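You operate a simulated robot arm through the tools that you are given. There is no shell and no other tool.

You are at the controls of a simulated robot arm. One attempt, no reset.

JOB
Press the large heat sink home on the purple board.
Fine: slide in and set the press's yellow knob to LARGE before the one pull of the lever, then draw the slide out again; the small one stays. Set down upright: large heat sink. Where these are worked on the way, their far stop is far enough and under half their travel is too little: press slide.

Only the result counts: the job must be done as asked and must still hold three seconds after the hand-in. Knocking over, shifting, dropping, spilling or breaking anything else fails it.

ROBOT AND FRAMES
A 7-joint arm with a two-finger parallel gripper, fixed in place. Base frame: the origin is on the floor under the middle of its stand, x ahead of it, y to its left, z up. Units: mm, rad, N and s.
It reaches about 1058 mm from its shoulder. Its first joint turns from -2.897 to 2.897 rad. Payload 4.4 kg.
The TCP is the grasp point between the finger pads, 23 mm short of the fingertips. In the tool frame z runs along the fingers and y along their closing line. Largest opening 94 mm; finger width 38, thickness 10; the body of the gripper, 54 by 96 mm, starts 39 mm behind the TCP.
Orientation is told as [roll, pitch, yaw] about the base's x, y, z axes, in that order, counted from this pose: with the fingers straight down and closing along the base's y, the tool's x points along the base's -x, its y along +y and its z along -z.

CONTROLS
- The arm moves only by the tool arm_command. Its argument "steps" is a list of rows, each a list of 7 numbers: the gripper command, from -1 (shut) to 1 (fully open), values between in proportion, then the shift along the tool's x, y, z in mm, then the turn, a rotation vector about the tool's x, y, z in rad. In form: [[grip, dx, dy, dz, ax, ay, az], ...]. A call has 1 to 20 rows; each row is the pose to reach, as a shift and turn from the pose commanded when the call began, along the tool's axes at that moment. A row lasts 0.2 s, in which the tool goes at most 50 mm and 0.15 rad; a call with a longer step from one row to the next is refused whole, and so is a gripper value outside its range. Where a pose cannot be reached the arm comes as near as it can. A force on the tool above 50 N (or 10 N above the force at the start of the call, whichever is more), or a blocked arm, ends the call early, and 0.2 s more pass. The fingers move at their own pace (about 108 mm/s each) and stop on an object; they squeeze with about 43 N. The grip force told is the motor's: it shows also when the fingers shut on nothing. Time passes only in rows, and 0.2 s behind the last, so rows that repeat a pose let the fingers close. It gives the time, the measured TCP pose, the force on the tool (base axes), the opening and the grip force at its end, in the units of the frame above (readings bear some noise), with the torque about the TCP (base axes, N m) and any sound that the robot's microphone picked up, and new pictures: "pictures" is both (left out), scene, wrist or none.
- Cameras (640 x 400 px; columns grow to the right, rows downward): "scene" is fixed at [50, 508.5, 1392.5]; the picture's right is [-0.15, -0.99, 0.00], its down [-0.40, 0.06, -0.91] and it looks along [0.90, -0.13, -0.41] (base axes); focal length 214 px, centre (320, 200). "wrist" rides on the gripper at [86, 16, -75] in the tool frame; the picture's right is [-0.18, 0.98, 0.00], its down [-0.58, -0.11, -0.81] and it looks along [-0.79, -0.15, 0.59] (tool axes); focal length 243 px, centre (320, 200). There is no depth. A picture from a camera that has moved, and an enlarged one, comes with that camera's place and axes in the base frame and with its lens. The place of the scene camera against the robot may be out by one fixed shift of up to 12 mm in any direction.
- zoom(camera, box): a new picture of the part [left, top, right, bottom] of that camera's present view, enlarged. It takes no simulated time.
- job_done(): hands the job in; it is judged then, once.

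Nothing tells you positions but the pictures and the camera data. Unless the task says otherwise, let go and move clear before handing in.

The tools are called after "Emit:" by a JSON object that holds its "api" and its "payload". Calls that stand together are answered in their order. arm_command: Moves the arm, as the interface text tells. Its arguments: {"type":"object","properties":{"steps":{"type":"array","items":{"type":"array","items":{"type":"number"}}},"pictures":{"type":"string","enum":["both","scene","wrist","none"]}},"required":["steps"]} The other tools are called the same way: zoom (camera, box) takes an enlarged picture of a part of a camera's view; job_done () hands the job in.

At the start:

```text
time: 0.0
position: [491.2, 192.2, 1386.7]
orientation: [0.001, 0.0, 0.001]
wrist_force: [0.3, -0.4, -0.1]
moment: [-0.01, 0.01, 0.02]
finger_gap: 94.0
grip_force: 0.1
```

scene: 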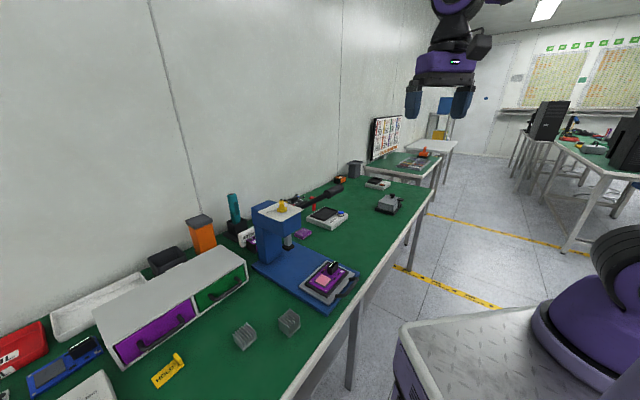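
wrist: 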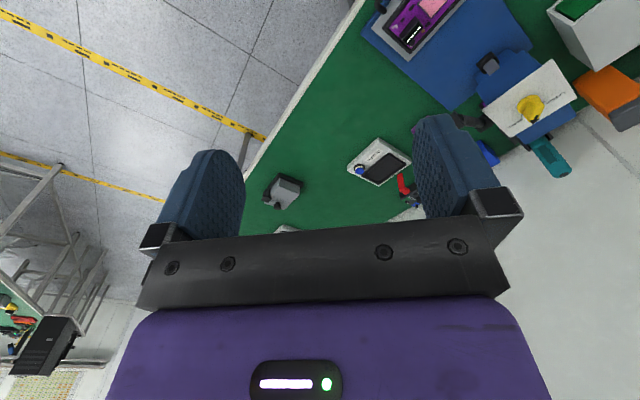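

The scene camera shows a green bench with a blue press (yellow knob on top), a purple board on the press's slide, and two grey heat sinks in front. I'll zoom in to look at the details.

Emit:
{"api": "zoom", "payload": {"camera": "scene", "box": [220, 180, 380, 320]}}

Emit:
{"api": "zoom", "payload": {"camera": "scene", "box": [200, 280, 360, 380]}}

Emit:
{"api": "zoom", "payload": {"camera": "wrist", "box": [340, 0, 640, 200]}}

```text
2.86 times, centred on (300, 250) of scene
camera zoom: at [50.0, 508.5, 1392.5], right [-0.15, -0.99, 0.0], down [-0.4, 0.06, -0.91], along [0.9, -0.13, -0.41], focal length 613 px, centre (377, 57)
```

zoom: 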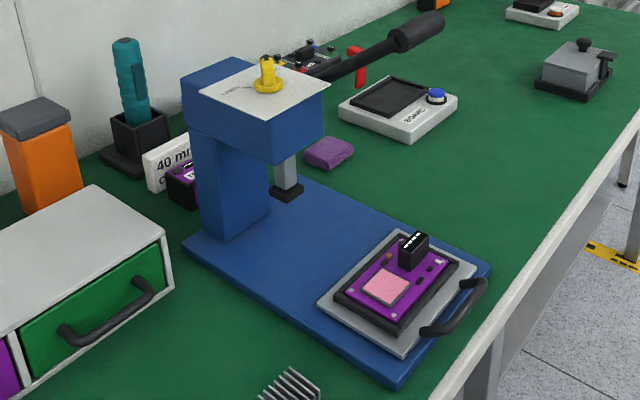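

```text
4.00 times, centred on (280, 330) of scene
camera zoom: at [50.0, 508.5, 1392.5], right [-0.15, -0.99, 0.0], down [-0.4, 0.06, -0.91], along [0.9, -0.13, -0.41], focal length 858 px, centre (480, -320)
```

zoom: 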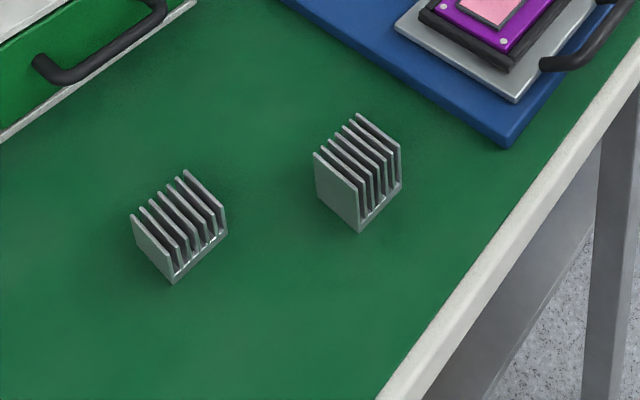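

```text
2.00 times, centred on (490, 100) of wrist
camera zoom: at [404.6, 208.1, 1462.0], right [0.18, 0.98, 0.0], down [0.58, -0.11, 0.81], along [0.79, -0.15, -0.59], focal length 485 px, centre (-20, 400)
```

zoom: 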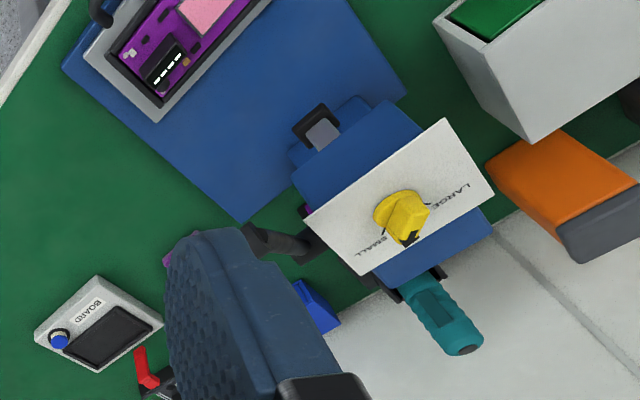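

The press base looks diagonal to the robot (about 45°), with the slide drawn out toward me, and the knob at roughly (716, 540, 1073). I'll move the wrist camera to face the bench for a better look.

Emit:
{"api": "arm_command", "payload": {"steps": [[1, 30, 20, 0, 0, 0, -0.13], [1, 60, 40, 0, 0, 0, -0.26], [1, 90, 60, 0, 0, 0, -0.39], [1, 120, 80, 0, 0, 0, -0.52], [1, 140, 95, 0, 0, 0, -0.65], [1, 140, 108, 0, 0, 0, -0.785], [1, 140, 108, 0, 0, 0, -0.785]]}}

```text
time: 1.6
position: [350.4, 300.3, 1388.9]
orientation: [0.002, 0.002, 0.787]
wrist_force: [0.2, -0.6, 0.8]
moment: [-0.02, 0.0, -0.01]
finger_gap: 94.0
grip_force: 0.1
camera wrist: at [277.5, 250.6, 1463.1], right [-0.57, 0.82, 0.0], down [0.49, 0.33, 0.81], along [0.66, 0.46, -0.59], focal length 243 px, centre (320, 200)
```

scene: 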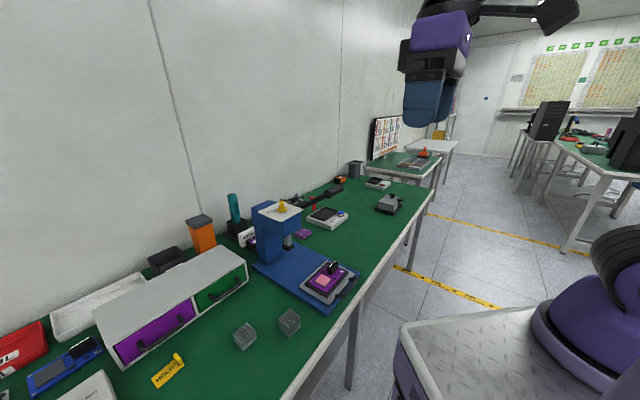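
wrist: 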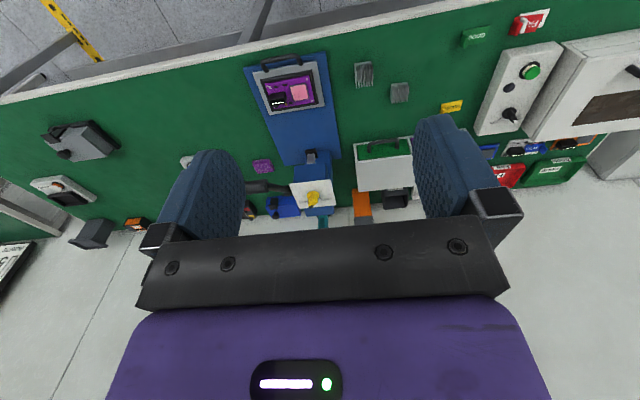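

Now the wrist view shows the whole bench (upside-down). Zooming in on the relevant items.

Emit:
{"api": "zoom", "payload": {"camera": "wrist", "box": [240, 40, 420, 152]}}

Emit:
{"api": "zoom", "payload": {"camera": "wrist", "box": [230, 130, 420, 250]}}

Emit:
{"api": "zoom", "payload": {"camera": "scene", "box": [230, 180, 350, 255]}}

Emit:
{"api": "zoom", "payload": {"camera": "wrist", "box": [410, 0, 640, 190]}}

```text
3.56 times, centred on (330, 96) of wrist
camera zoom: at [277.5, 250.6, 1463.1], right [-0.57, 0.82, 0.0], down [0.49, 0.33, 0.81], along [0.66, 0.46, -0.59], focal length 863 px, centre (284, 570)
```

zoom: 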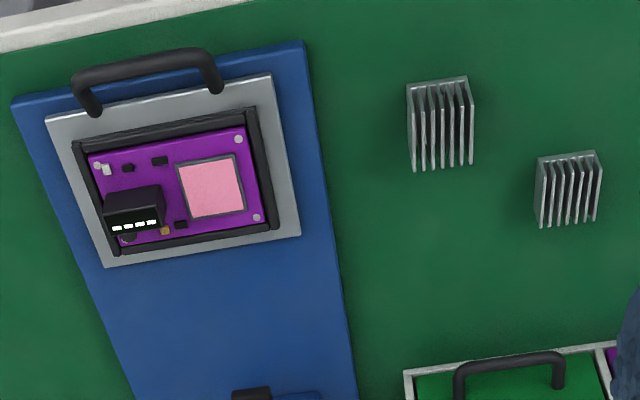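

```text
3.33 times, centred on (325, 190) of wrist
camera zoom: at [277.5, 250.6, 1463.1], right [-0.57, 0.82, 0.0], down [0.49, 0.33, 0.81], along [0.66, 0.46, -0.59], focal length 809 px, centre (303, 233)
```

zoom: 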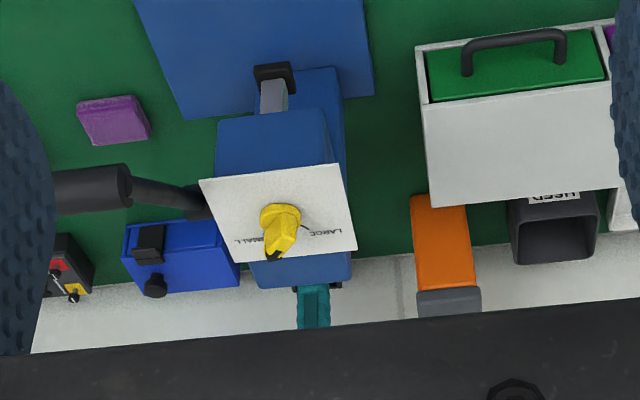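

```text
5.33 times, centred on (290, 218) of scene
camera zoom: at [50.0, 508.5, 1392.5], right [-0.15, -0.99, 0.0], down [-0.4, 0.06, -0.91], along [0.9, -0.13, -0.41], focal length 1144 px, centre (480, 107)
```

zoom: 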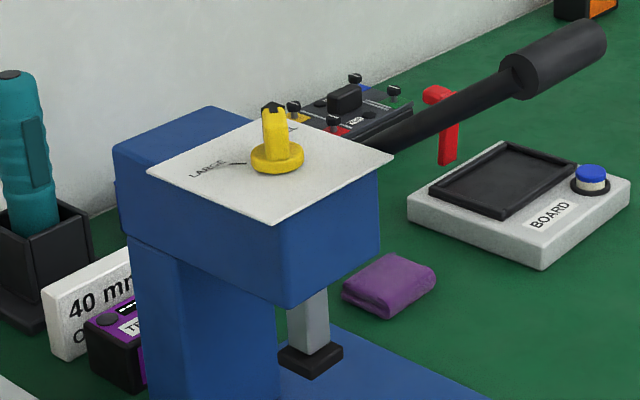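

```text
2.11 times, centred on (525, 95) of wrist
camera zoom: at [277.5, 250.6, 1463.1], right [-0.57, 0.82, 0.0], down [0.49, 0.33, 0.81], along [0.66, 0.46, -0.59], focal length 511 px, centre (-112, 421)
```

zoom: 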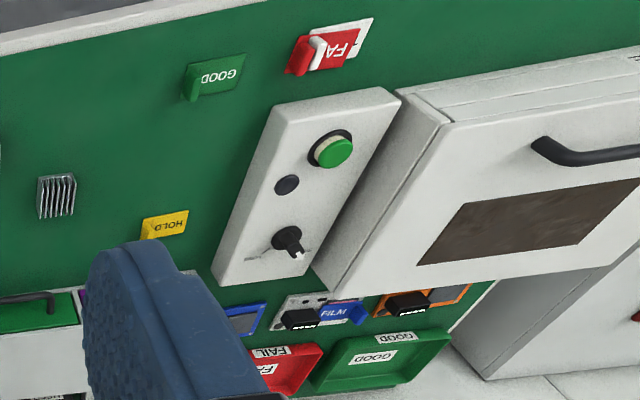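

The press head's ram, the LARGE/SMALL knob and the lever (sticking out to the right) are visible; the larger heat sink is the one nearer the press. I'll take a different viewpoint to see the lever and knob better.

Emit:
{"api": "arm_command", "payload": {"steps": [[1, -12, -35, 0, 0, 0, 0], [1, -24, -70, 0, 0, 0, 0], [1, -35, -106, 0, 0, 0, 0], [1, -35, -106, 0, 0, 0, 0]], "pictures": "wrist"}}

Emit:
{"api": "zoom", "payload": {"camera": "wrist", "box": [220, 60, 440, 235]}}

```text
time: 2.6
position: [451.9, 248.8, 1386.8]
orientation: [0.0, -0.001, 0.786]
wrist_force: [0.5, -0.1, 0.0]
moment: [0.02, -0.02, -0.02]
finger_gap: 94.0
grip_force: 0.0
camera wrist: at [378.9, 199.4, 1461.2], right [-0.56, 0.83, 0.0], down [0.49, 0.33, 0.81], along [0.67, 0.46, -0.59], focal length 243 px, centre (320, 200)
```

wrist: 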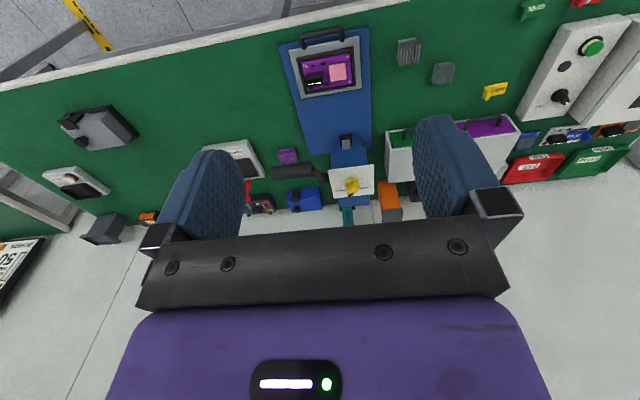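

```text
2.29 times, centred on (330, 148) of wrist
camera zoom: at [378.9, 199.4, 1461.2], right [-0.56, 0.83, 0.0], down [0.49, 0.33, 0.81], along [0.67, 0.46, -0.59], focal length 555 px, centre (297, 320)
```

zoom: 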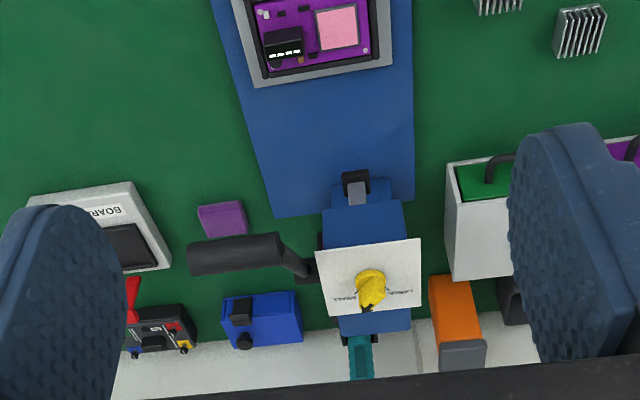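

The lever has its pivot on the right side of the press head and a horizontal handle at about (710, 361, 1122) pointing right; it rotates down toward me. Now I'll turn the hand so the fingers close along the bench depth direction and look at the heat sinks closely.

Emit:
{"api": "arm_command", "payload": {"steps": [[1, -17.6, 25.5, 28, 0, 0, 0.131], [1, -35.3, 51, 56, 0, 0, 0.262], [1, -53, 76.5, 84, 0, 0, 0.393], [1, -70.5, 102, 112, 0, 0, 0.524], [1, -88, 127.5, 140, 0, 0, 0.655], [1, -105.8, 153, 168, 0, 0, 0.785], [1, -123.4, 178.6, 196, 0, 0, 0.916], [1, -141, 204, 224, 0, 0, 1.047], [1, -158.7, 229.6, 252, 0, 0, 1.178], [1, -176.3, 255, 280, 0, 0, 1.309], [1, -194, 280.6, 308, 0, 0, 1.44], [1, -211.6, 306.1, 337, 0, 0, 1.571], [1, -211.6, 306.1, 337, 0, 0, 1.571]]}}

```text
time: 5.4
position: [384.1, 616.9, 1049.6]
orientation: [0.0, 0.0, -0.789]
wrist_force: [0.5, 0.5, -0.9]
moment: [0.02, 0.0, -0.02]
finger_gap: 94.0
grip_force: 0.0
camera wrist: at [334.0, 688.9, 1124.7], right [0.83, 0.56, 0.0], down [0.33, -0.49, 0.81], along [0.45, -0.67, -0.59], focal length 243 px, centre (320, 200)
```

scene: 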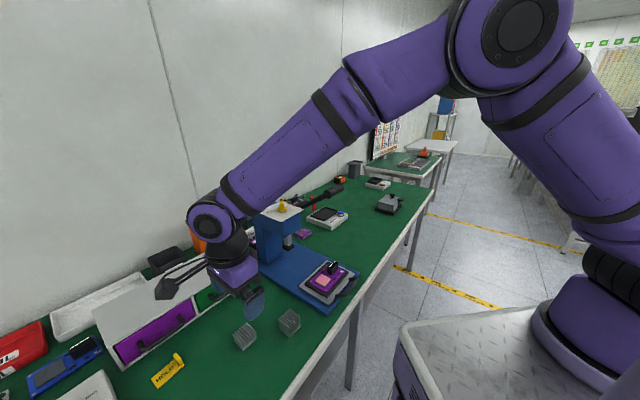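
wrist: 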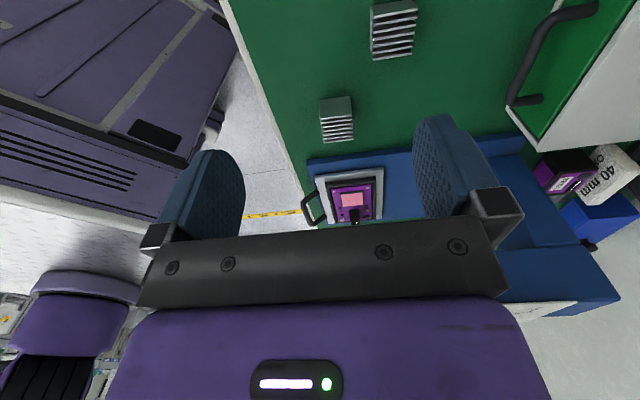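

Emit:
{"api": "zoom", "payload": {"camera": "wrist", "box": [290, 0, 450, 100]}}

Emit:
{"api": "zoom", "payload": {"camera": "wrist", "box": [290, 80, 420, 161]}}

Emit:
{"api": "zoom", "payload": {"camera": "wrist", "box": [290, 150, 420, 231]}}

```text
4.00 times, centred on (370, 50) of wrist
camera zoom: at [334.0, 688.9, 1124.7], right [0.83, 0.56, 0.0], down [0.33, -0.49, 0.81], along [0.45, -0.67, -0.59], focal length 970 px, centre (120, 800)
```

zoom: 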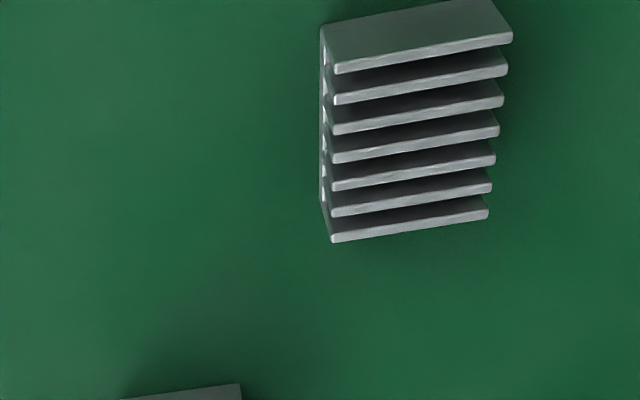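

```text
4.92 times, centred on (355, 120) of wrist
camera zoom: at [334.0, 688.9, 1124.7], right [0.83, 0.56, 0.0], down [0.33, -0.49, 0.81], along [0.45, -0.67, -0.59], focal length 1194 px, centre (148, 591)
```

zoom: 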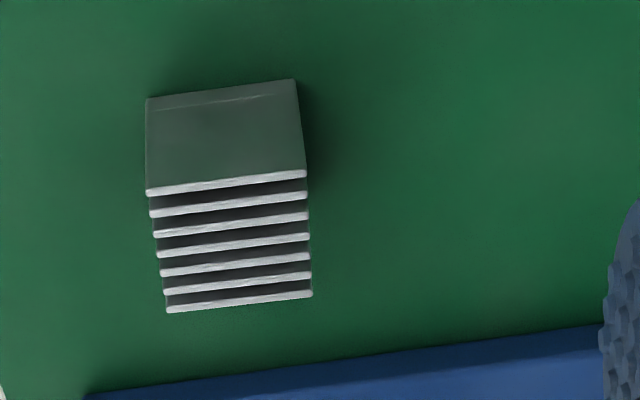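

```text
4.92 times, centred on (355, 190) of wrist
camera zoom: at [334.0, 688.9, 1124.7], right [0.83, 0.56, 0.0], down [0.33, -0.49, 0.81], along [0.45, -0.67, -0.59], focal length 1194 px, centre (148, 247)
```

zoom: 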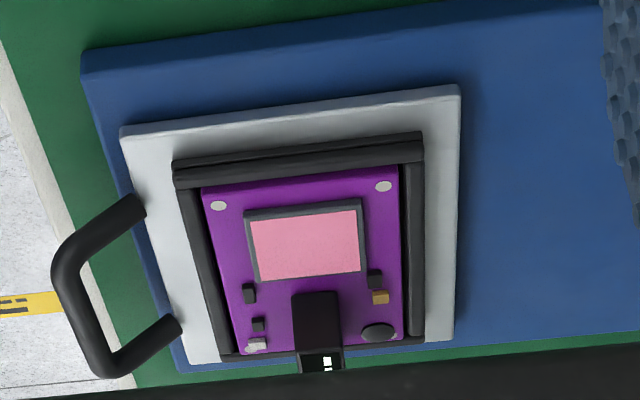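

The large heat sink (about 42 × 43 mm, 44 mm tall) stands at roughly (475, 525) on a table at z≈802, and the pink pad is at about (602, 409, 843). I'll move above the large heat sink for a check before descending.

Emit:
{"api": "arm_command", "payload": {"steps": [[1, -32, 0, 25, 0, 0, 0], [1, -65, 0, 50, 0, 0, 0], [1, -97, 0, 75, 0, 0, 0], [1, -129.5, 0, 100, 0, 0, 0], [1, -129.5, 0, 100, 0, 0, 0]]}}

Emit:
{"api": "zoom", "payload": {"camera": "wrist", "box": [200, 0, 460, 162]}}

```text
time: 6.6
position: [475.3, 522.6, 950.5]
orientation: [-0.001, 0.001, -0.785]
wrist_force: [-0.7, -0.6, 0.3]
moment: [0.02, 0.01, 0.03]
finger_gap: 94.1
grip_force: 0.0
camera wrist: at [424.9, 595.8, 1024.5], right [0.83, 0.56, 0.0], down [0.33, -0.49, 0.81], along [0.46, -0.67, -0.59], focal length 243 px, centre (320, 200)
```

scene: 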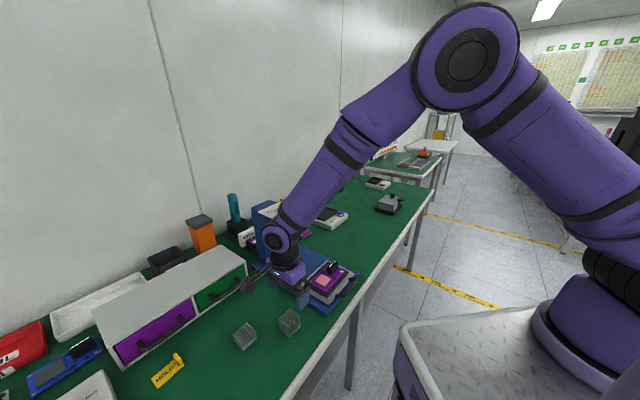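
wrist: 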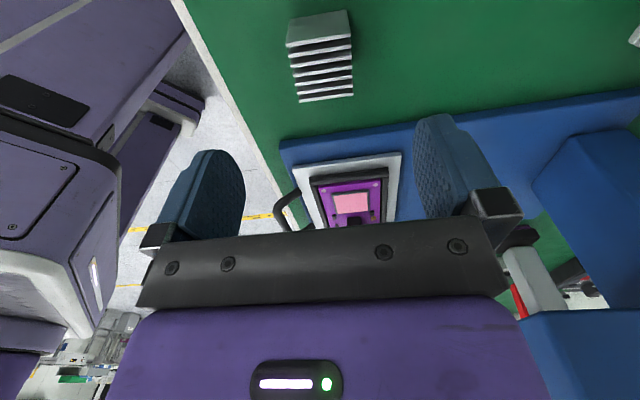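

```text
2.46 times, centred on (330, 81) of wrist
camera zoom: at [424.9, 595.8, 1024.5], right [0.83, 0.56, 0.0], down [0.33, -0.49, 0.81], along [0.46, -0.67, -0.59], focal length 597 px, centre (295, 493)
```

zoom: 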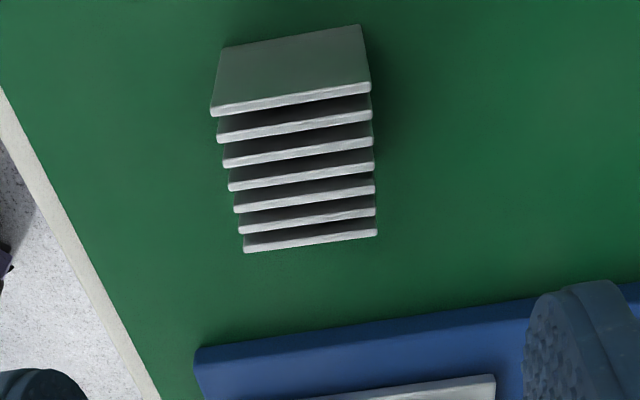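

The view confirms the large heat sink directly under the fingers, turned about 2.4° from the gripper. I'll align, descend and grip it.

Emit:
{"api": "arm_command", "payload": {"steps": [[1, 0, 1.8, 20, 0, 0, 0.042], [1, 0, 1.8, 50, 0, 0, 0.042], [1, 0, 1.8, 80, 0, 0, 0.042], [1, 0, 1.8, 100, 0, 0, 0.042], [1, 0, 1.8, 115, 0, 0, 0.042], [1, 0, 1.8, 115, 0, 0, 0.042]]}}

Emit:
{"api": "zoom", "payload": {"camera": "wrist", "box": [160, 0, 500, 212]}}

```text
time: 8.0
position: [478.2, 526.2, 835.6]
orientation: [0.001, 0.0, -0.828]
wrist_force: [0.1, 0.5, 0.1]
moment: [0.0, 0.03, 0.02]
finger_gap: 94.0
grip_force: 0.0
camera wrist: at [431.4, 600.9, 909.8], right [0.85, 0.53, 0.0], down [0.31, -0.5, 0.81], along [0.43, -0.68, -0.59], focal length 243 px, centre (320, 200)
```

scene: 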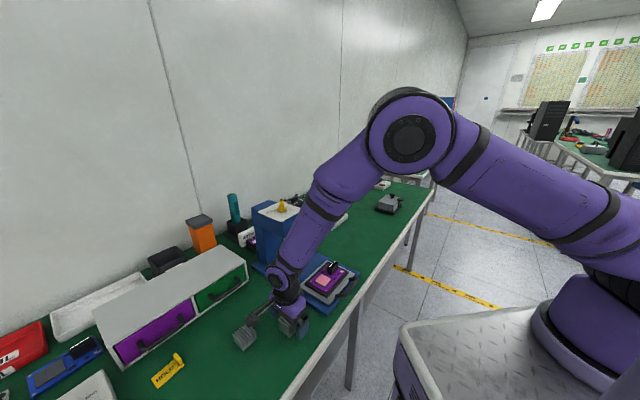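
wrist: 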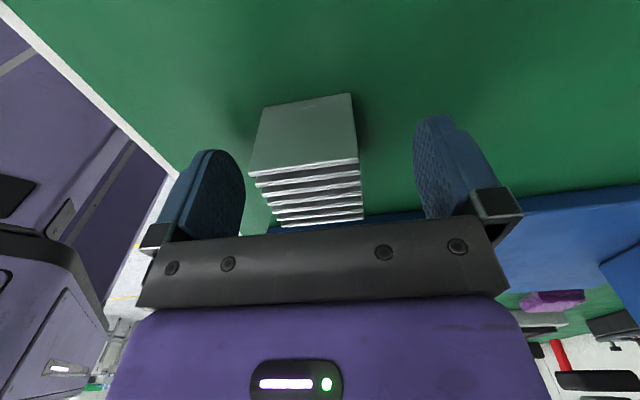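

```text
1.88 times, centred on (330, 106) of wrist
camera zoom: at [431.4, 600.9, 909.8], right [0.85, 0.53, 0.0], down [0.31, -0.5, 0.81], along [0.43, -0.68, -0.59], focal length 457 px, centre (301, 377)
```

zoom: 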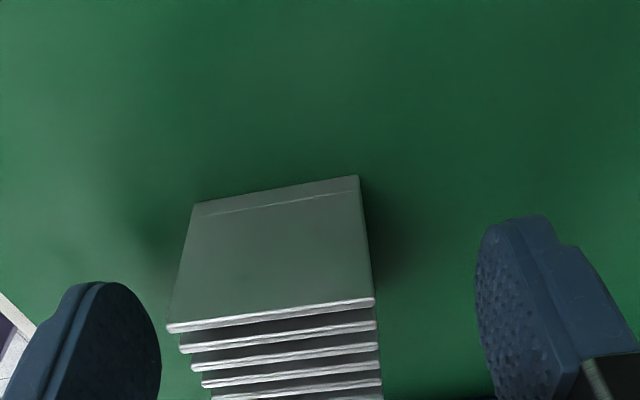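

The heat sink sits slightly off-center toward the near finger; I'll shift 2.5 mm and close.

Emit:
{"api": "arm_command", "payload": {"steps": [[1, 0, -2.5, 0, 0, 0, 0], [0.2, 0, -2.5, 0, 0, 0, 0], [-1, 0, -2.5, 0, 0, 0, 0], [-1, 0, -2.5, 0, 0, 0, 0], [-1, 0, -2.5, 0, 0, 0, 0], [-1, 0, -2.5, 0, 0, 0, 0]], "pictures": "wrist"}}

```text
time: 9.4
position: [476.4, 524.4, 834.4]
orientation: [0.0, 0.001, -0.826]
wrist_force: [0.9, -1.1, 0.1]
moment: [-0.05, -0.04, 0.0]
finger_gap: 43.5
grip_force: 43.1
camera wrist: at [429.0, 598.9, 909.6], right [0.85, 0.53, 0.0], down [0.31, -0.5, 0.81], along [0.43, -0.68, -0.59], focal length 243 px, centre (320, 200)
```

wrist: 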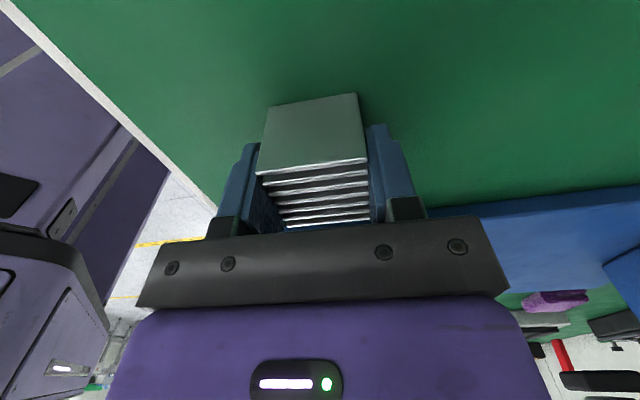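

Gripped (43.5 mm). Now I'll lift and carry it over to hover above the pad for an alignment check.

Emit:
{"api": "arm_command", "payload": {"steps": [[-1, 0, 0, -30, 0, 0, 0], [-1, 0, 0, -65, 0, 0, 0], [-1, 0, 0, -95, 0, 0, 0], [-1, -35, 3, -95, 0, 0, 0], [-1, -70, 7, -95, 0, 0, 0], [-1, -105, 10, -95, 0, 0, 0], [-1, -140, 14, -95, 0, 0, 0], [-1, -172.8, 16.8, -95, 0, 0, 0], [-1, -172.8, 16.8, -95, 0, 0, 0]]}}

Emit:
{"api": "zoom", "payload": {"camera": "wrist", "box": [200, 0, 440, 150]}}

```text
time: 11.4
position: [605.8, 408.7, 929.4]
orientation: [0.0, -0.001, -0.826]
wrist_force: [-0.6, 0.0, -1.2]
moment: [-0.01, 0.02, 0.01]
finger_gap: 43.3
grip_force: 43.0
camera wrist: at [559.1, 482.7, 1003.9], right [0.85, 0.53, 0.0], down [0.31, -0.5, 0.81], along [0.43, -0.68, -0.59], focal length 243 px, centre (320, 200)
```

scene: 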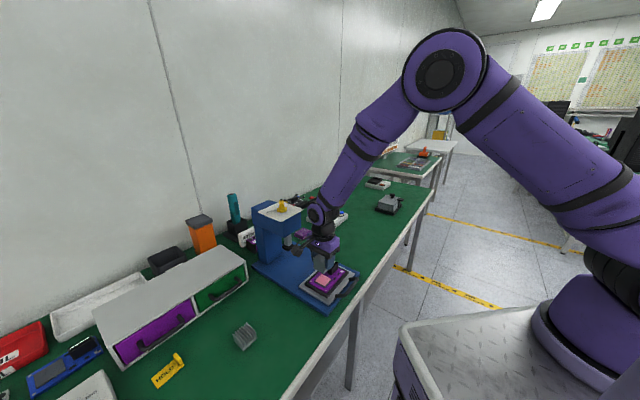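
wrist: 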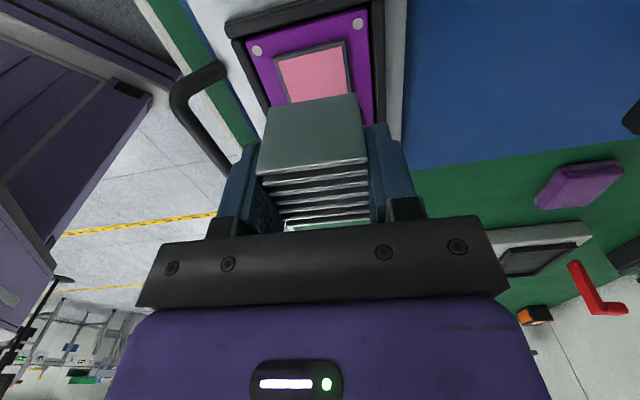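

```text
2.67 times, centred on (320, 75) of wrist
camera zoom: at [559.1, 482.7, 1003.9], right [0.85, 0.53, 0.0], down [0.31, -0.5, 0.81], along [0.43, -0.68, -0.59], focal length 647 px, centre (320, 533)
```

zoom: 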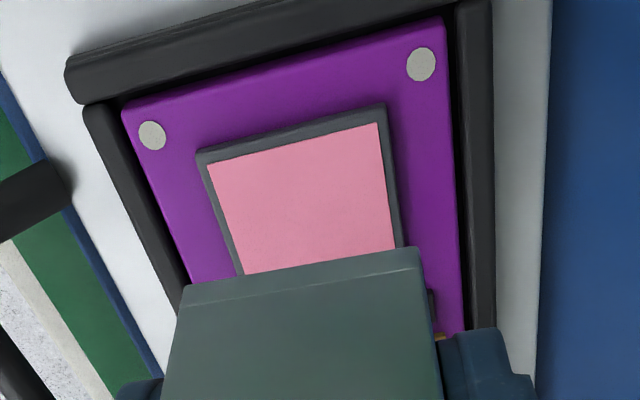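

The heat sink is held squarely; the pad is rotated about +0.05 rad relative to the gripper and offset about (0.9, -1.5) mm in tool axes. I'll correct that and lower most of the way.

Emit:
{"api": "arm_command", "payload": {"steps": [[-1, 0.9, -1.5, 0, 0, 0, -0.047], [-1, 0.9, -1.5, 20, 0, 0, -0.047], [-1, 0.9, -1.5, 38, 0, 0, -0.047], [-1, 0.9, -1.5, 46, 0, 0, -0.047], [-1, 0.9, -1.5, 46, 0, 0, -0.047]]}}

Emit:
{"api": "zoom", "payload": {"camera": "wrist", "box": [200, 0, 440, 150]}}

Emit:
{"api": "zoom", "payload": {"camera": "scene", "box": [280, 220, 376, 300]}}

```text
time: 12.6
position: [603.8, 407.3, 883.3]
orientation: [-0.001, 0.0, -0.78]
wrist_force: [0.4, 0.1, -1.9]
moment: [0.02, -0.02, -0.04]
finger_gap: 43.4
grip_force: 43.1
camera wrist: at [552.8, 479.7, 958.8], right [0.82, 0.57, 0.0], down [0.34, -0.49, 0.81], along [0.46, -0.66, -0.59], focal length 243 px, centre (320, 200)
```

scene: 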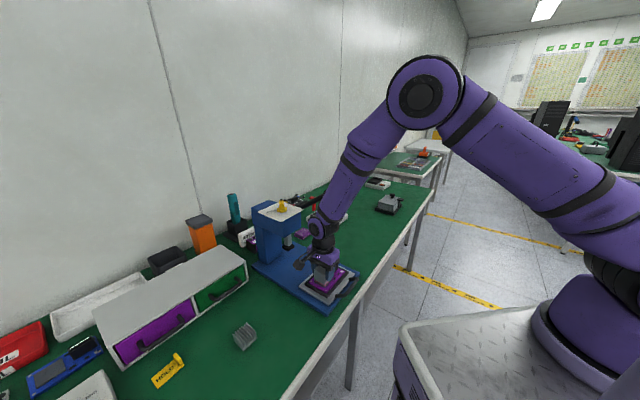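
wrist: 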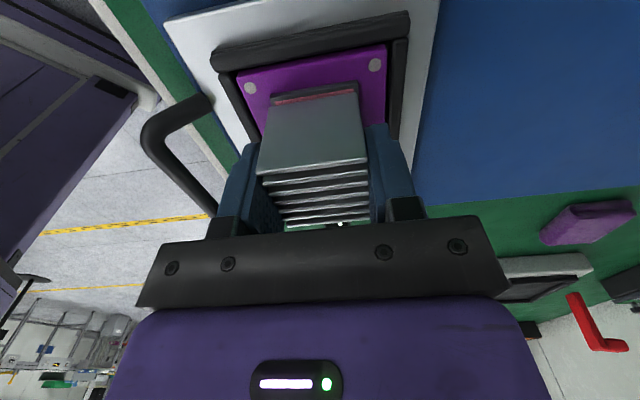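

```text
2.67 times, centred on (320, 75) of wrist
camera zoom: at [552.8, 479.7, 958.8], right [0.82, 0.57, 0.0], down [0.34, -0.49, 0.81], along [0.46, -0.66, -0.59], focal length 647 px, centre (320, 533)
```

zoom: 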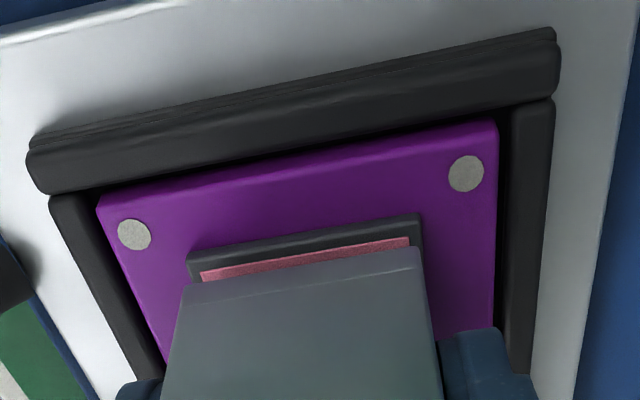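

```text
5.00 times, centred on (328, 260) of scene
camera zoom: at [50.0, 508.5, 1392.5], right [-0.15, -0.99, 0.0], down [-0.4, 0.06, -0.91], along [0.9, -0.13, -0.41], focal length 1072 px, centre (280, -100)
```

zoom: 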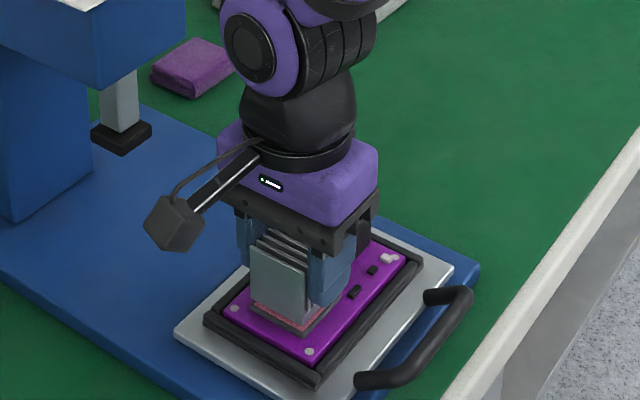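

Alignment nearly perfect; a final ~1 mm correction and then lower gently, watching the force.

Emit:
{"api": "arm_command", "payload": {"steps": [[-1, 1, 0.8, 0, 0, 0, 0], [-1, 1, 0.8, 2, 0, 0, 0], [-1, 1, 0.8, 4, 0, 0, 0], [-1, 1, 0.8, 5, 0, 0, 0], [-1, 1, 0.8, 5, 0, 0, 0]], "pictures": "wrist"}}

Emit:
{"api": "zoom", "payload": {"camera": "wrist", "box": [200, 0, 440, 150]}}

Emit:
{"api": "zoom", "payload": {"camera": "scene", "box": [300, 240, 360, 290]}}

```text
time: 13.8
position: [603.5, 407.8, 878.5]
orientation: [-0.001, 0.001, -0.781]
wrist_force: [0.6, -0.1, -1.6]
moment: [0.03, -0.01, 0.02]
finger_gap: 43.2
grip_force: 42.9
camera wrist: at [552.6, 481.1, 954.0], right [0.82, 0.57, 0.0], down [0.34, -0.49, 0.81], along [0.46, -0.66, -0.59], focal length 243 px, centre (320, 200)
```

wrist: 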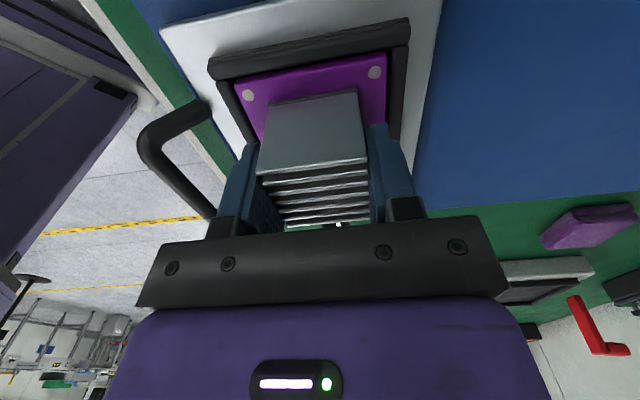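

```text
2.67 times, centred on (320, 75) of wrist
camera zoom: at [552.6, 481.1, 954.0], right [0.82, 0.57, 0.0], down [0.34, -0.49, 0.81], along [0.46, -0.66, -0.59], focal length 647 px, centre (320, 533)
```

zoom: 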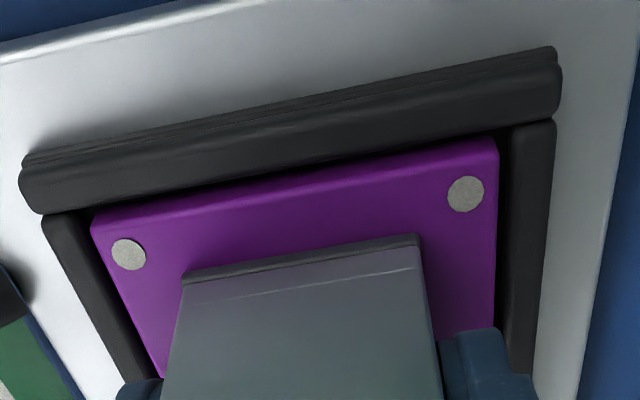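

```text
8.00 times, centred on (330, 265) of scene
camera zoom: at [50.0, 508.5, 1392.5], right [-0.15, -0.99, 0.0], down [-0.4, 0.06, -0.91], along [0.9, -0.13, -0.41], focal length 1716 px, centre (240, -320)
```

zoom: 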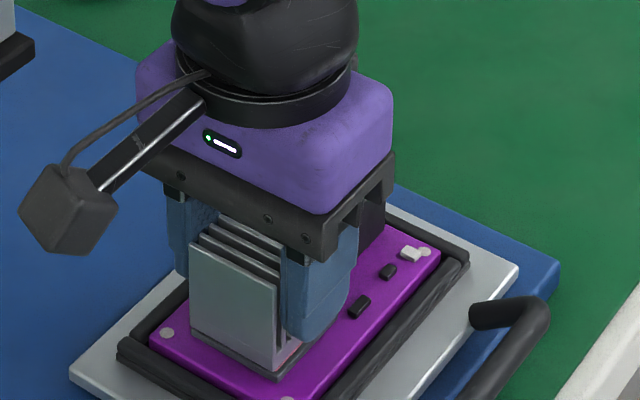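

Emit:
{"api": "arm_command", "payload": {"steps": [[-1, 0, 0, 0.7, 0, 0, 0], [-1, 0, 0, 1.3, 0, 0, 0], [-1, 0, 0, 1.3, 0, 0, 0]], "pictures": "wrist"}}

Emit:
{"api": "zoom", "payload": {"camera": "wrist", "box": [200, 0, 440, 150]}}

```text
time: 14.6
position: [603.7, 409.0, 877.9]
orientation: [-0.001, 0.0, -0.784]
wrist_force: [0.6, 0.1, -1.4]
moment: [0.02, 0.01, -0.02]
finger_gap: 43.6
grip_force: 42.8
camera wrist: at [552.7, 481.4, 952.5], right [0.82, 0.57, 0.0], down [0.34, -0.49, 0.81], along [0.46, -0.66, -0.59], focal length 243 px, centre (320, 200)
```

wrist: 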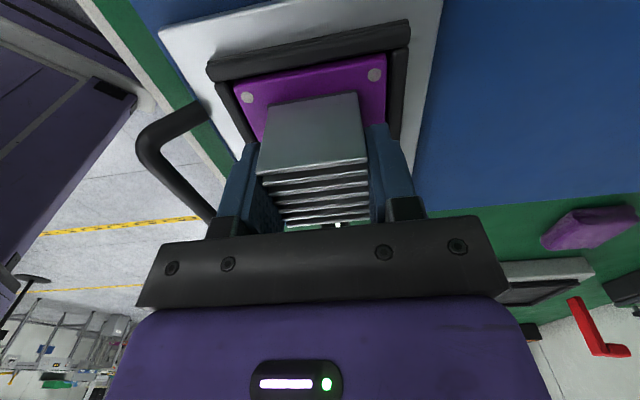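

```text
2.67 times, centred on (320, 75) of wrist
camera zoom: at [552.7, 481.4, 952.5], right [0.82, 0.57, 0.0], down [0.34, -0.49, 0.81], along [0.46, -0.66, -0.59], focal length 647 px, centre (320, 533)
```

zoom: 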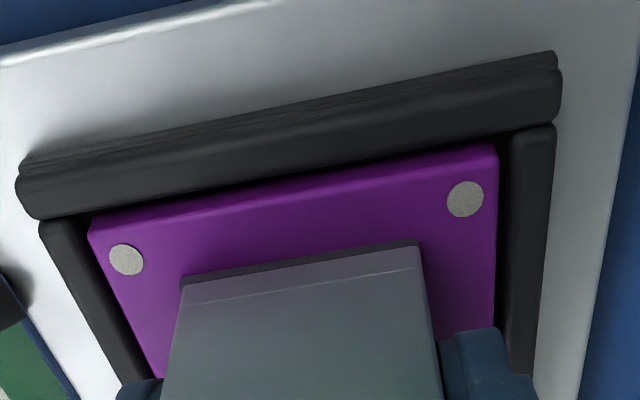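

Emit:
{"api": "arm_command", "payload": {"steps": [[-1, 0, 0, 0.5, 0, 0, 0], [-1, 0, 0, 1.0, 0, 0, 0], [-1, 0, 0, 1.0, 0, 0, 0]], "pictures": "none"}}

Emit:
{"api": "zoom", "payload": {"camera": "wrist", "box": [240, 60, 400, 160]}}

```text
time: 15.4
position: [603.3, 409.6, 876.8]
orientation: [-0.001, 0.0, -0.783]
wrist_force: [0.5, -0.4, 1.6]
moment: [-0.01, -0.03, -0.01]
finger_gap: 43.5
grip_force: 43.1
```

```text
4.00 times, centred on (320, 110) of wrist
camera zoom: at [552.5, 481.1, 951.6], right [0.82, 0.57, 0.0], down [0.34, -0.49, 0.81], along [0.46, -0.66, -0.59], focal length 970 px, centre (320, 560)
```

zoom: 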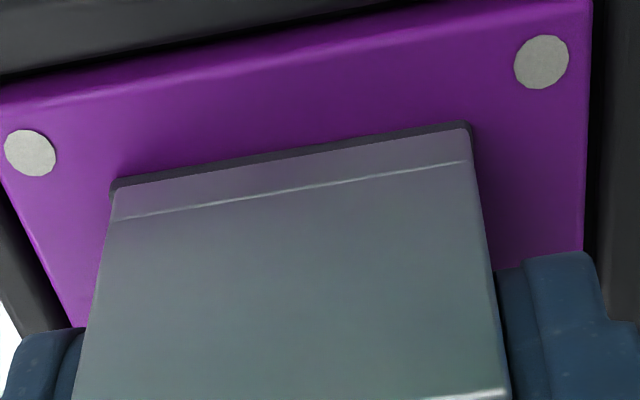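

Contact is felt (force rose ~3 N). I'll open the fingers just a little and then withdraw straight up.

Emit:
{"api": "arm_command", "payload": {"steps": [[0.1, 0, 0, 1.0, 0, 0, 0], [0.15, 0, 0, 1.0, 0, 0, 0], [0.15, 0, 0, -10, 0, 0, 0], [0.15, 0, 0, -40, 0, 0, 0], [0.15, 0, 0, -80, 0, 0, 0], [0.15, 0, 0, -100, 0, 0, 0]]}}

Emit:
{"api": "zoom", "payload": {"camera": "scene", "box": [270, 220, 390, 310]}}

Emit:
{"api": "zoom", "payload": {"camera": "wrist", "box": [160, 0, 480, 200]}}

```text
time: 16.8
position: [603.2, 409.1, 976.1]
orientation: [0.001, 0.002, -0.779]
wrist_force: [0.2, 0.3, 0.1]
moment: [-0.02, 0.01, -0.01]
finger_gap: 54.0
grip_force: 0.1
camera wrist: at [552.6, 481.4, 1051.1], right [0.82, 0.57, 0.0], down [0.34, -0.49, 0.81], along [0.46, -0.66, -0.59], focal length 243 px, centre (320, 200)
```

scene: 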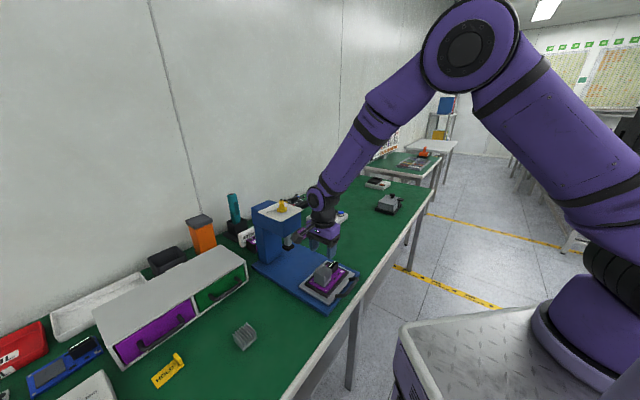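
wrist: 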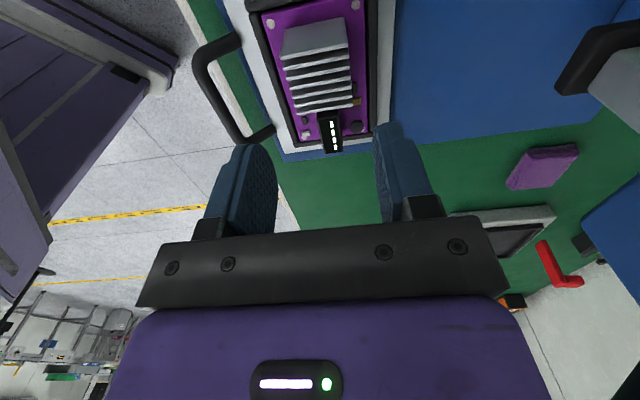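

```text
4.44 times, centred on (330, 265) of scene
camera zoom: at [50.0, 508.5, 1392.5], right [-0.15, -0.99, 0.0], down [-0.4, 0.06, -0.91], along [0.9, -0.13, -0.41], focal length 953 px, centre (276, -89)
```

zoom: 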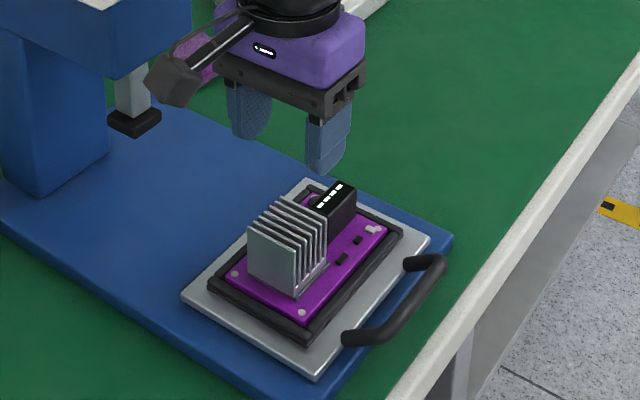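

```text
2.00 times, centred on (320, 100) of wrist
camera zoom: at [552.6, 481.4, 1051.1], right [0.82, 0.57, 0.0], down [0.34, -0.49, 0.81], along [0.46, -0.66, -0.59], focal length 485 px, centre (320, 400)
```

zoom: 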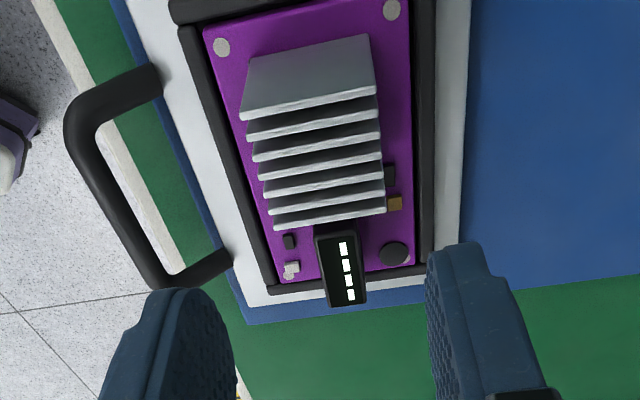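

The heat sink is standing on the pad. Next I'll bring the hand in front of the slide handle (about (546, 326, 848)) with the fingers tilted forward, staying clear of press head and lever.

Emit:
{"api": "arm_command", "payload": {"steps": [[0.15, -5, -33, 0, -0.1, 0, 0], [0.15, -9, -66, 0, -0.2, 0, 0], [0, -14, -100, 0, -0.3, 0, 0], [-0.3, -18, -133, 0, -0.4, 0, 0], [-0.3, -18, -133, 40, -0.5, 0, 0], [-0.3, -18, -133, 70, -0.6, 0, 0], [-0.3, -18, -133, 70, -0.6, 0, 0]]}}

Emit:
{"api": "zoom", "payload": {"camera": "wrist", "box": [160, 0, 480, 200]}}

Emit:
{"api": "zoom", "payload": {"camera": "scene", "box": [270, 220, 390, 310]}}

```text
time: 18.4
position: [524.2, 300.6, 906.4]
orientation: [0.6, 0.001, -0.781]
wrist_force: [-0.3, 0.7, -0.2]
moment: [-0.01, 0.03, -0.05]
finger_gap: 33.0
grip_force: 0.0
camera wrist: at [441.5, 341.9, 977.3], right [0.7, 0.45, 0.56], down [0.03, -0.8, 0.6], along [0.71, -0.41, -0.57], focal length 243 px, centre (320, 200)
```

scene: 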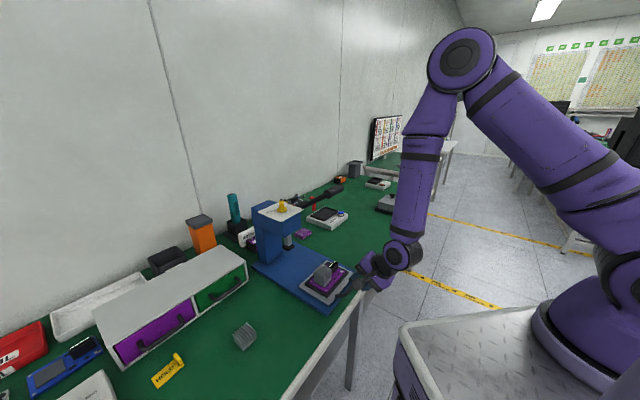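
wrist: 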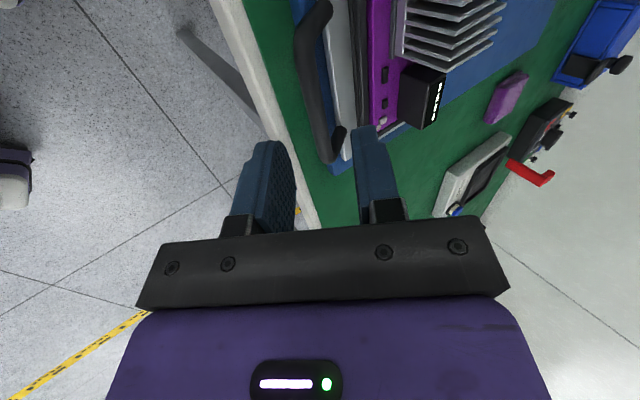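

```text
2.00 times, centred on (320, 100) of wrist
camera zoom: at [441.5, 341.9, 977.3], right [0.7, 0.45, 0.56], down [0.03, -0.8, 0.6], along [0.71, -0.41, -0.57], focal length 485 px, centre (320, 400)
```

zoom: 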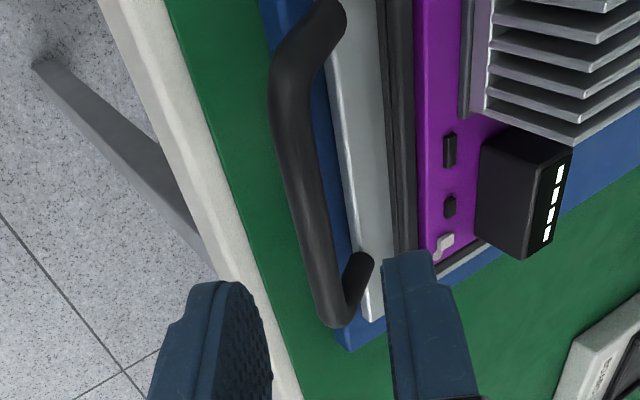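

```text
4.44 times, centred on (330, 265) of scene
camera zoom: at [50.0, 508.5, 1392.5], right [-0.15, -0.99, 0.0], down [-0.4, 0.06, -0.91], along [0.9, -0.13, -0.41], focal length 953 px, centre (276, -89)
```

zoom: 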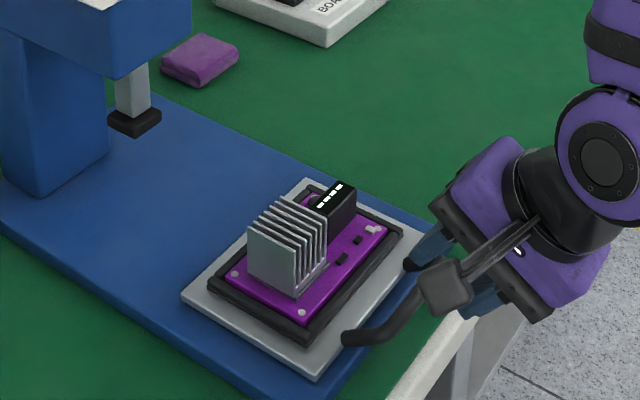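

The handle bar runs along the bench direction centred about (550, 325, 848). I'll advance along the finger direction to straddle it, stopping partway to check.

Emit:
{"api": "arm_command", "payload": {"steps": [[-0.3, -3.5, -3.3, 0, 0, 0, 0], [-0.3, -3.5, -3.3, 15, 0, 0, 0], [-0.3, -3.5, -3.3, 30, 0, 0, 0], [-0.3, -3.5, -3.3, 38, 0, 0, 0], [-0.3, -3.5, -3.3, 38, 0, 0, 0]]}}

Emit:
{"api": "zoom", "payload": {"camera": "wrist", "box": [160, 40, 480, 240]}}

Emit:
{"api": "zoom", "payload": {"camera": "scene", "box": [290, 240, 410, 330]}}

```text
time: 19.6
position: [540.1, 313.3, 874.9]
orientation: [0.6, 0.0, -0.78]
wrist_force: [0.0, 0.0, -0.8]
moment: [-0.01, -0.01, -0.01]
finger_gap: 32.9
grip_force: 0.1
camera wrist: at [457.5, 352.9, 945.4], right [0.7, 0.45, 0.56], down [0.03, -0.8, 0.6], along [0.71, -0.41, -0.57], focal length 243 px, centre (320, 200)
```

scene: 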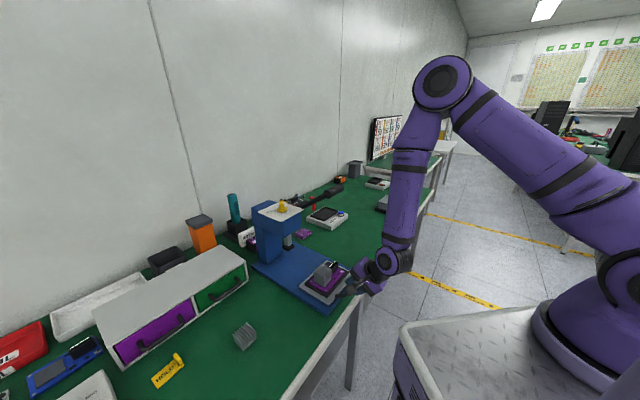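
wrist: 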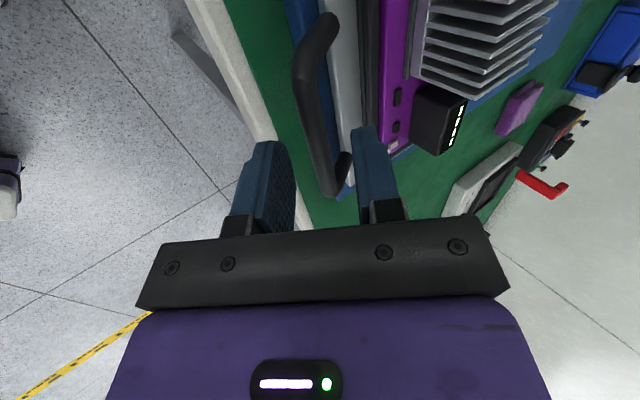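

```text
2.00 times, centred on (320, 140) of wrist
camera zoom: at [457.5, 352.9, 945.4], right [0.7, 0.45, 0.56], down [0.03, -0.8, 0.6], along [0.71, -0.41, -0.57], focal length 485 px, centre (320, 320)
```

zoom: 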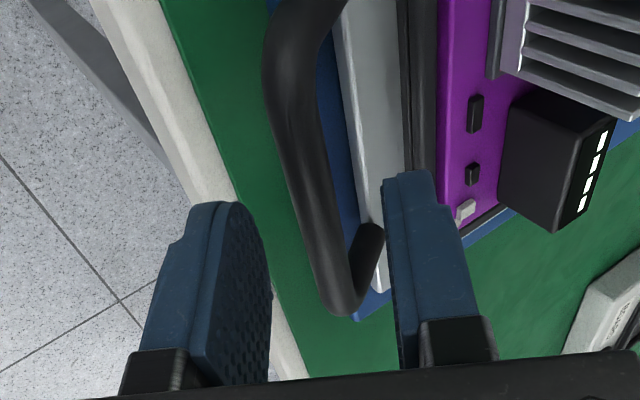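

```text
4.44 times, centred on (350, 285) of scene
camera zoom: at [50.0, 508.5, 1392.5], right [-0.15, -0.99, 0.0], down [-0.4, 0.06, -0.91], along [0.9, -0.13, -0.41], focal length 953 px, centre (187, -178)
```

zoom: 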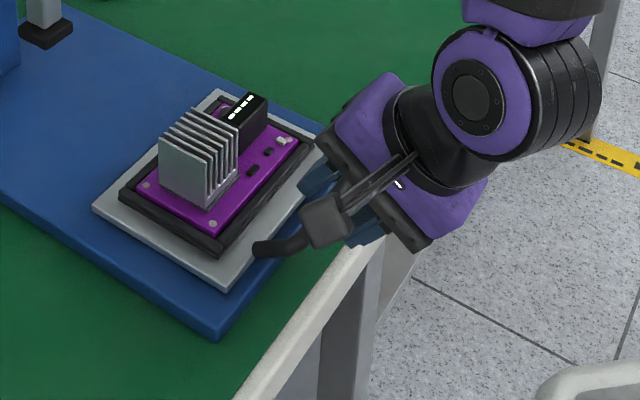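

Emit:
{"api": "arm_command", "payload": {"steps": [[-0.3, 0, -1.2, 8, 0, 0, 0], [-0.3, 0, -1.2, 16, 0, 0, 0], [-0.3, 0, -1.2, 20, 0, 0, 0], [-0.3, 0, -1.2, 20, 0, 0, 0]], "pictures": "wrist"}}

Emit:
{"api": "zoom", "payload": {"camera": "wrist", "box": [160, 40, 480, 240]}}

Emit:
{"api": "zoom", "payload": {"camera": "scene", "box": [310, 250, 390, 310]}}

```text
time: 20.6
position: [545.8, 320.2, 856.7]
orientation: [0.6, 0.0, -0.78]
wrist_force: [0.2, 0.9, -0.4]
moment: [0.03, 0.02, 0.01]
finger_gap: 32.8
grip_force: 0.1
camera wrist: at [463.9, 360.5, 927.3], right [0.7, 0.45, 0.56], down [0.03, -0.8, 0.6], along [0.71, -0.41, -0.57], focal length 243 px, centre (320, 200)
```

wrist: 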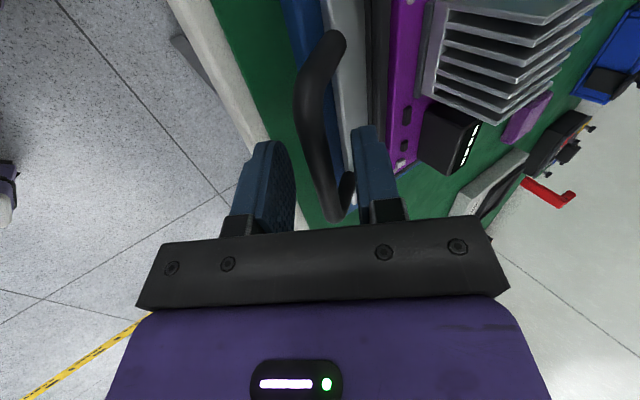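

```text
2.00 times, centred on (320, 140) of wrist
camera zoom: at [463.9, 360.5, 927.3], right [0.7, 0.45, 0.56], down [0.03, -0.8, 0.6], along [0.71, -0.41, -0.57], focal length 485 px, centre (320, 320)
```

zoom: 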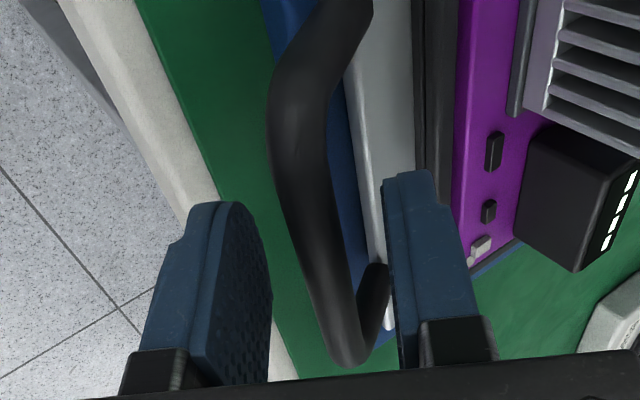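

```text
6.67 times, centred on (350, 280) of scene
camera zoom: at [50.0, 508.5, 1392.5], right [-0.15, -0.99, 0.0], down [-0.4, 0.06, -0.91], along [0.9, -0.13, -0.41], focal length 1430 px, centre (120, -333)
```

zoom: 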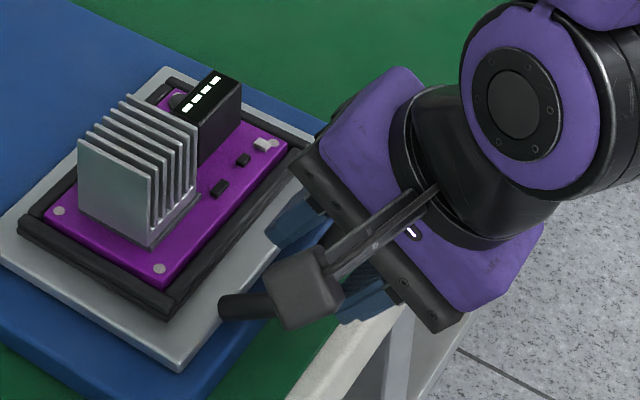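

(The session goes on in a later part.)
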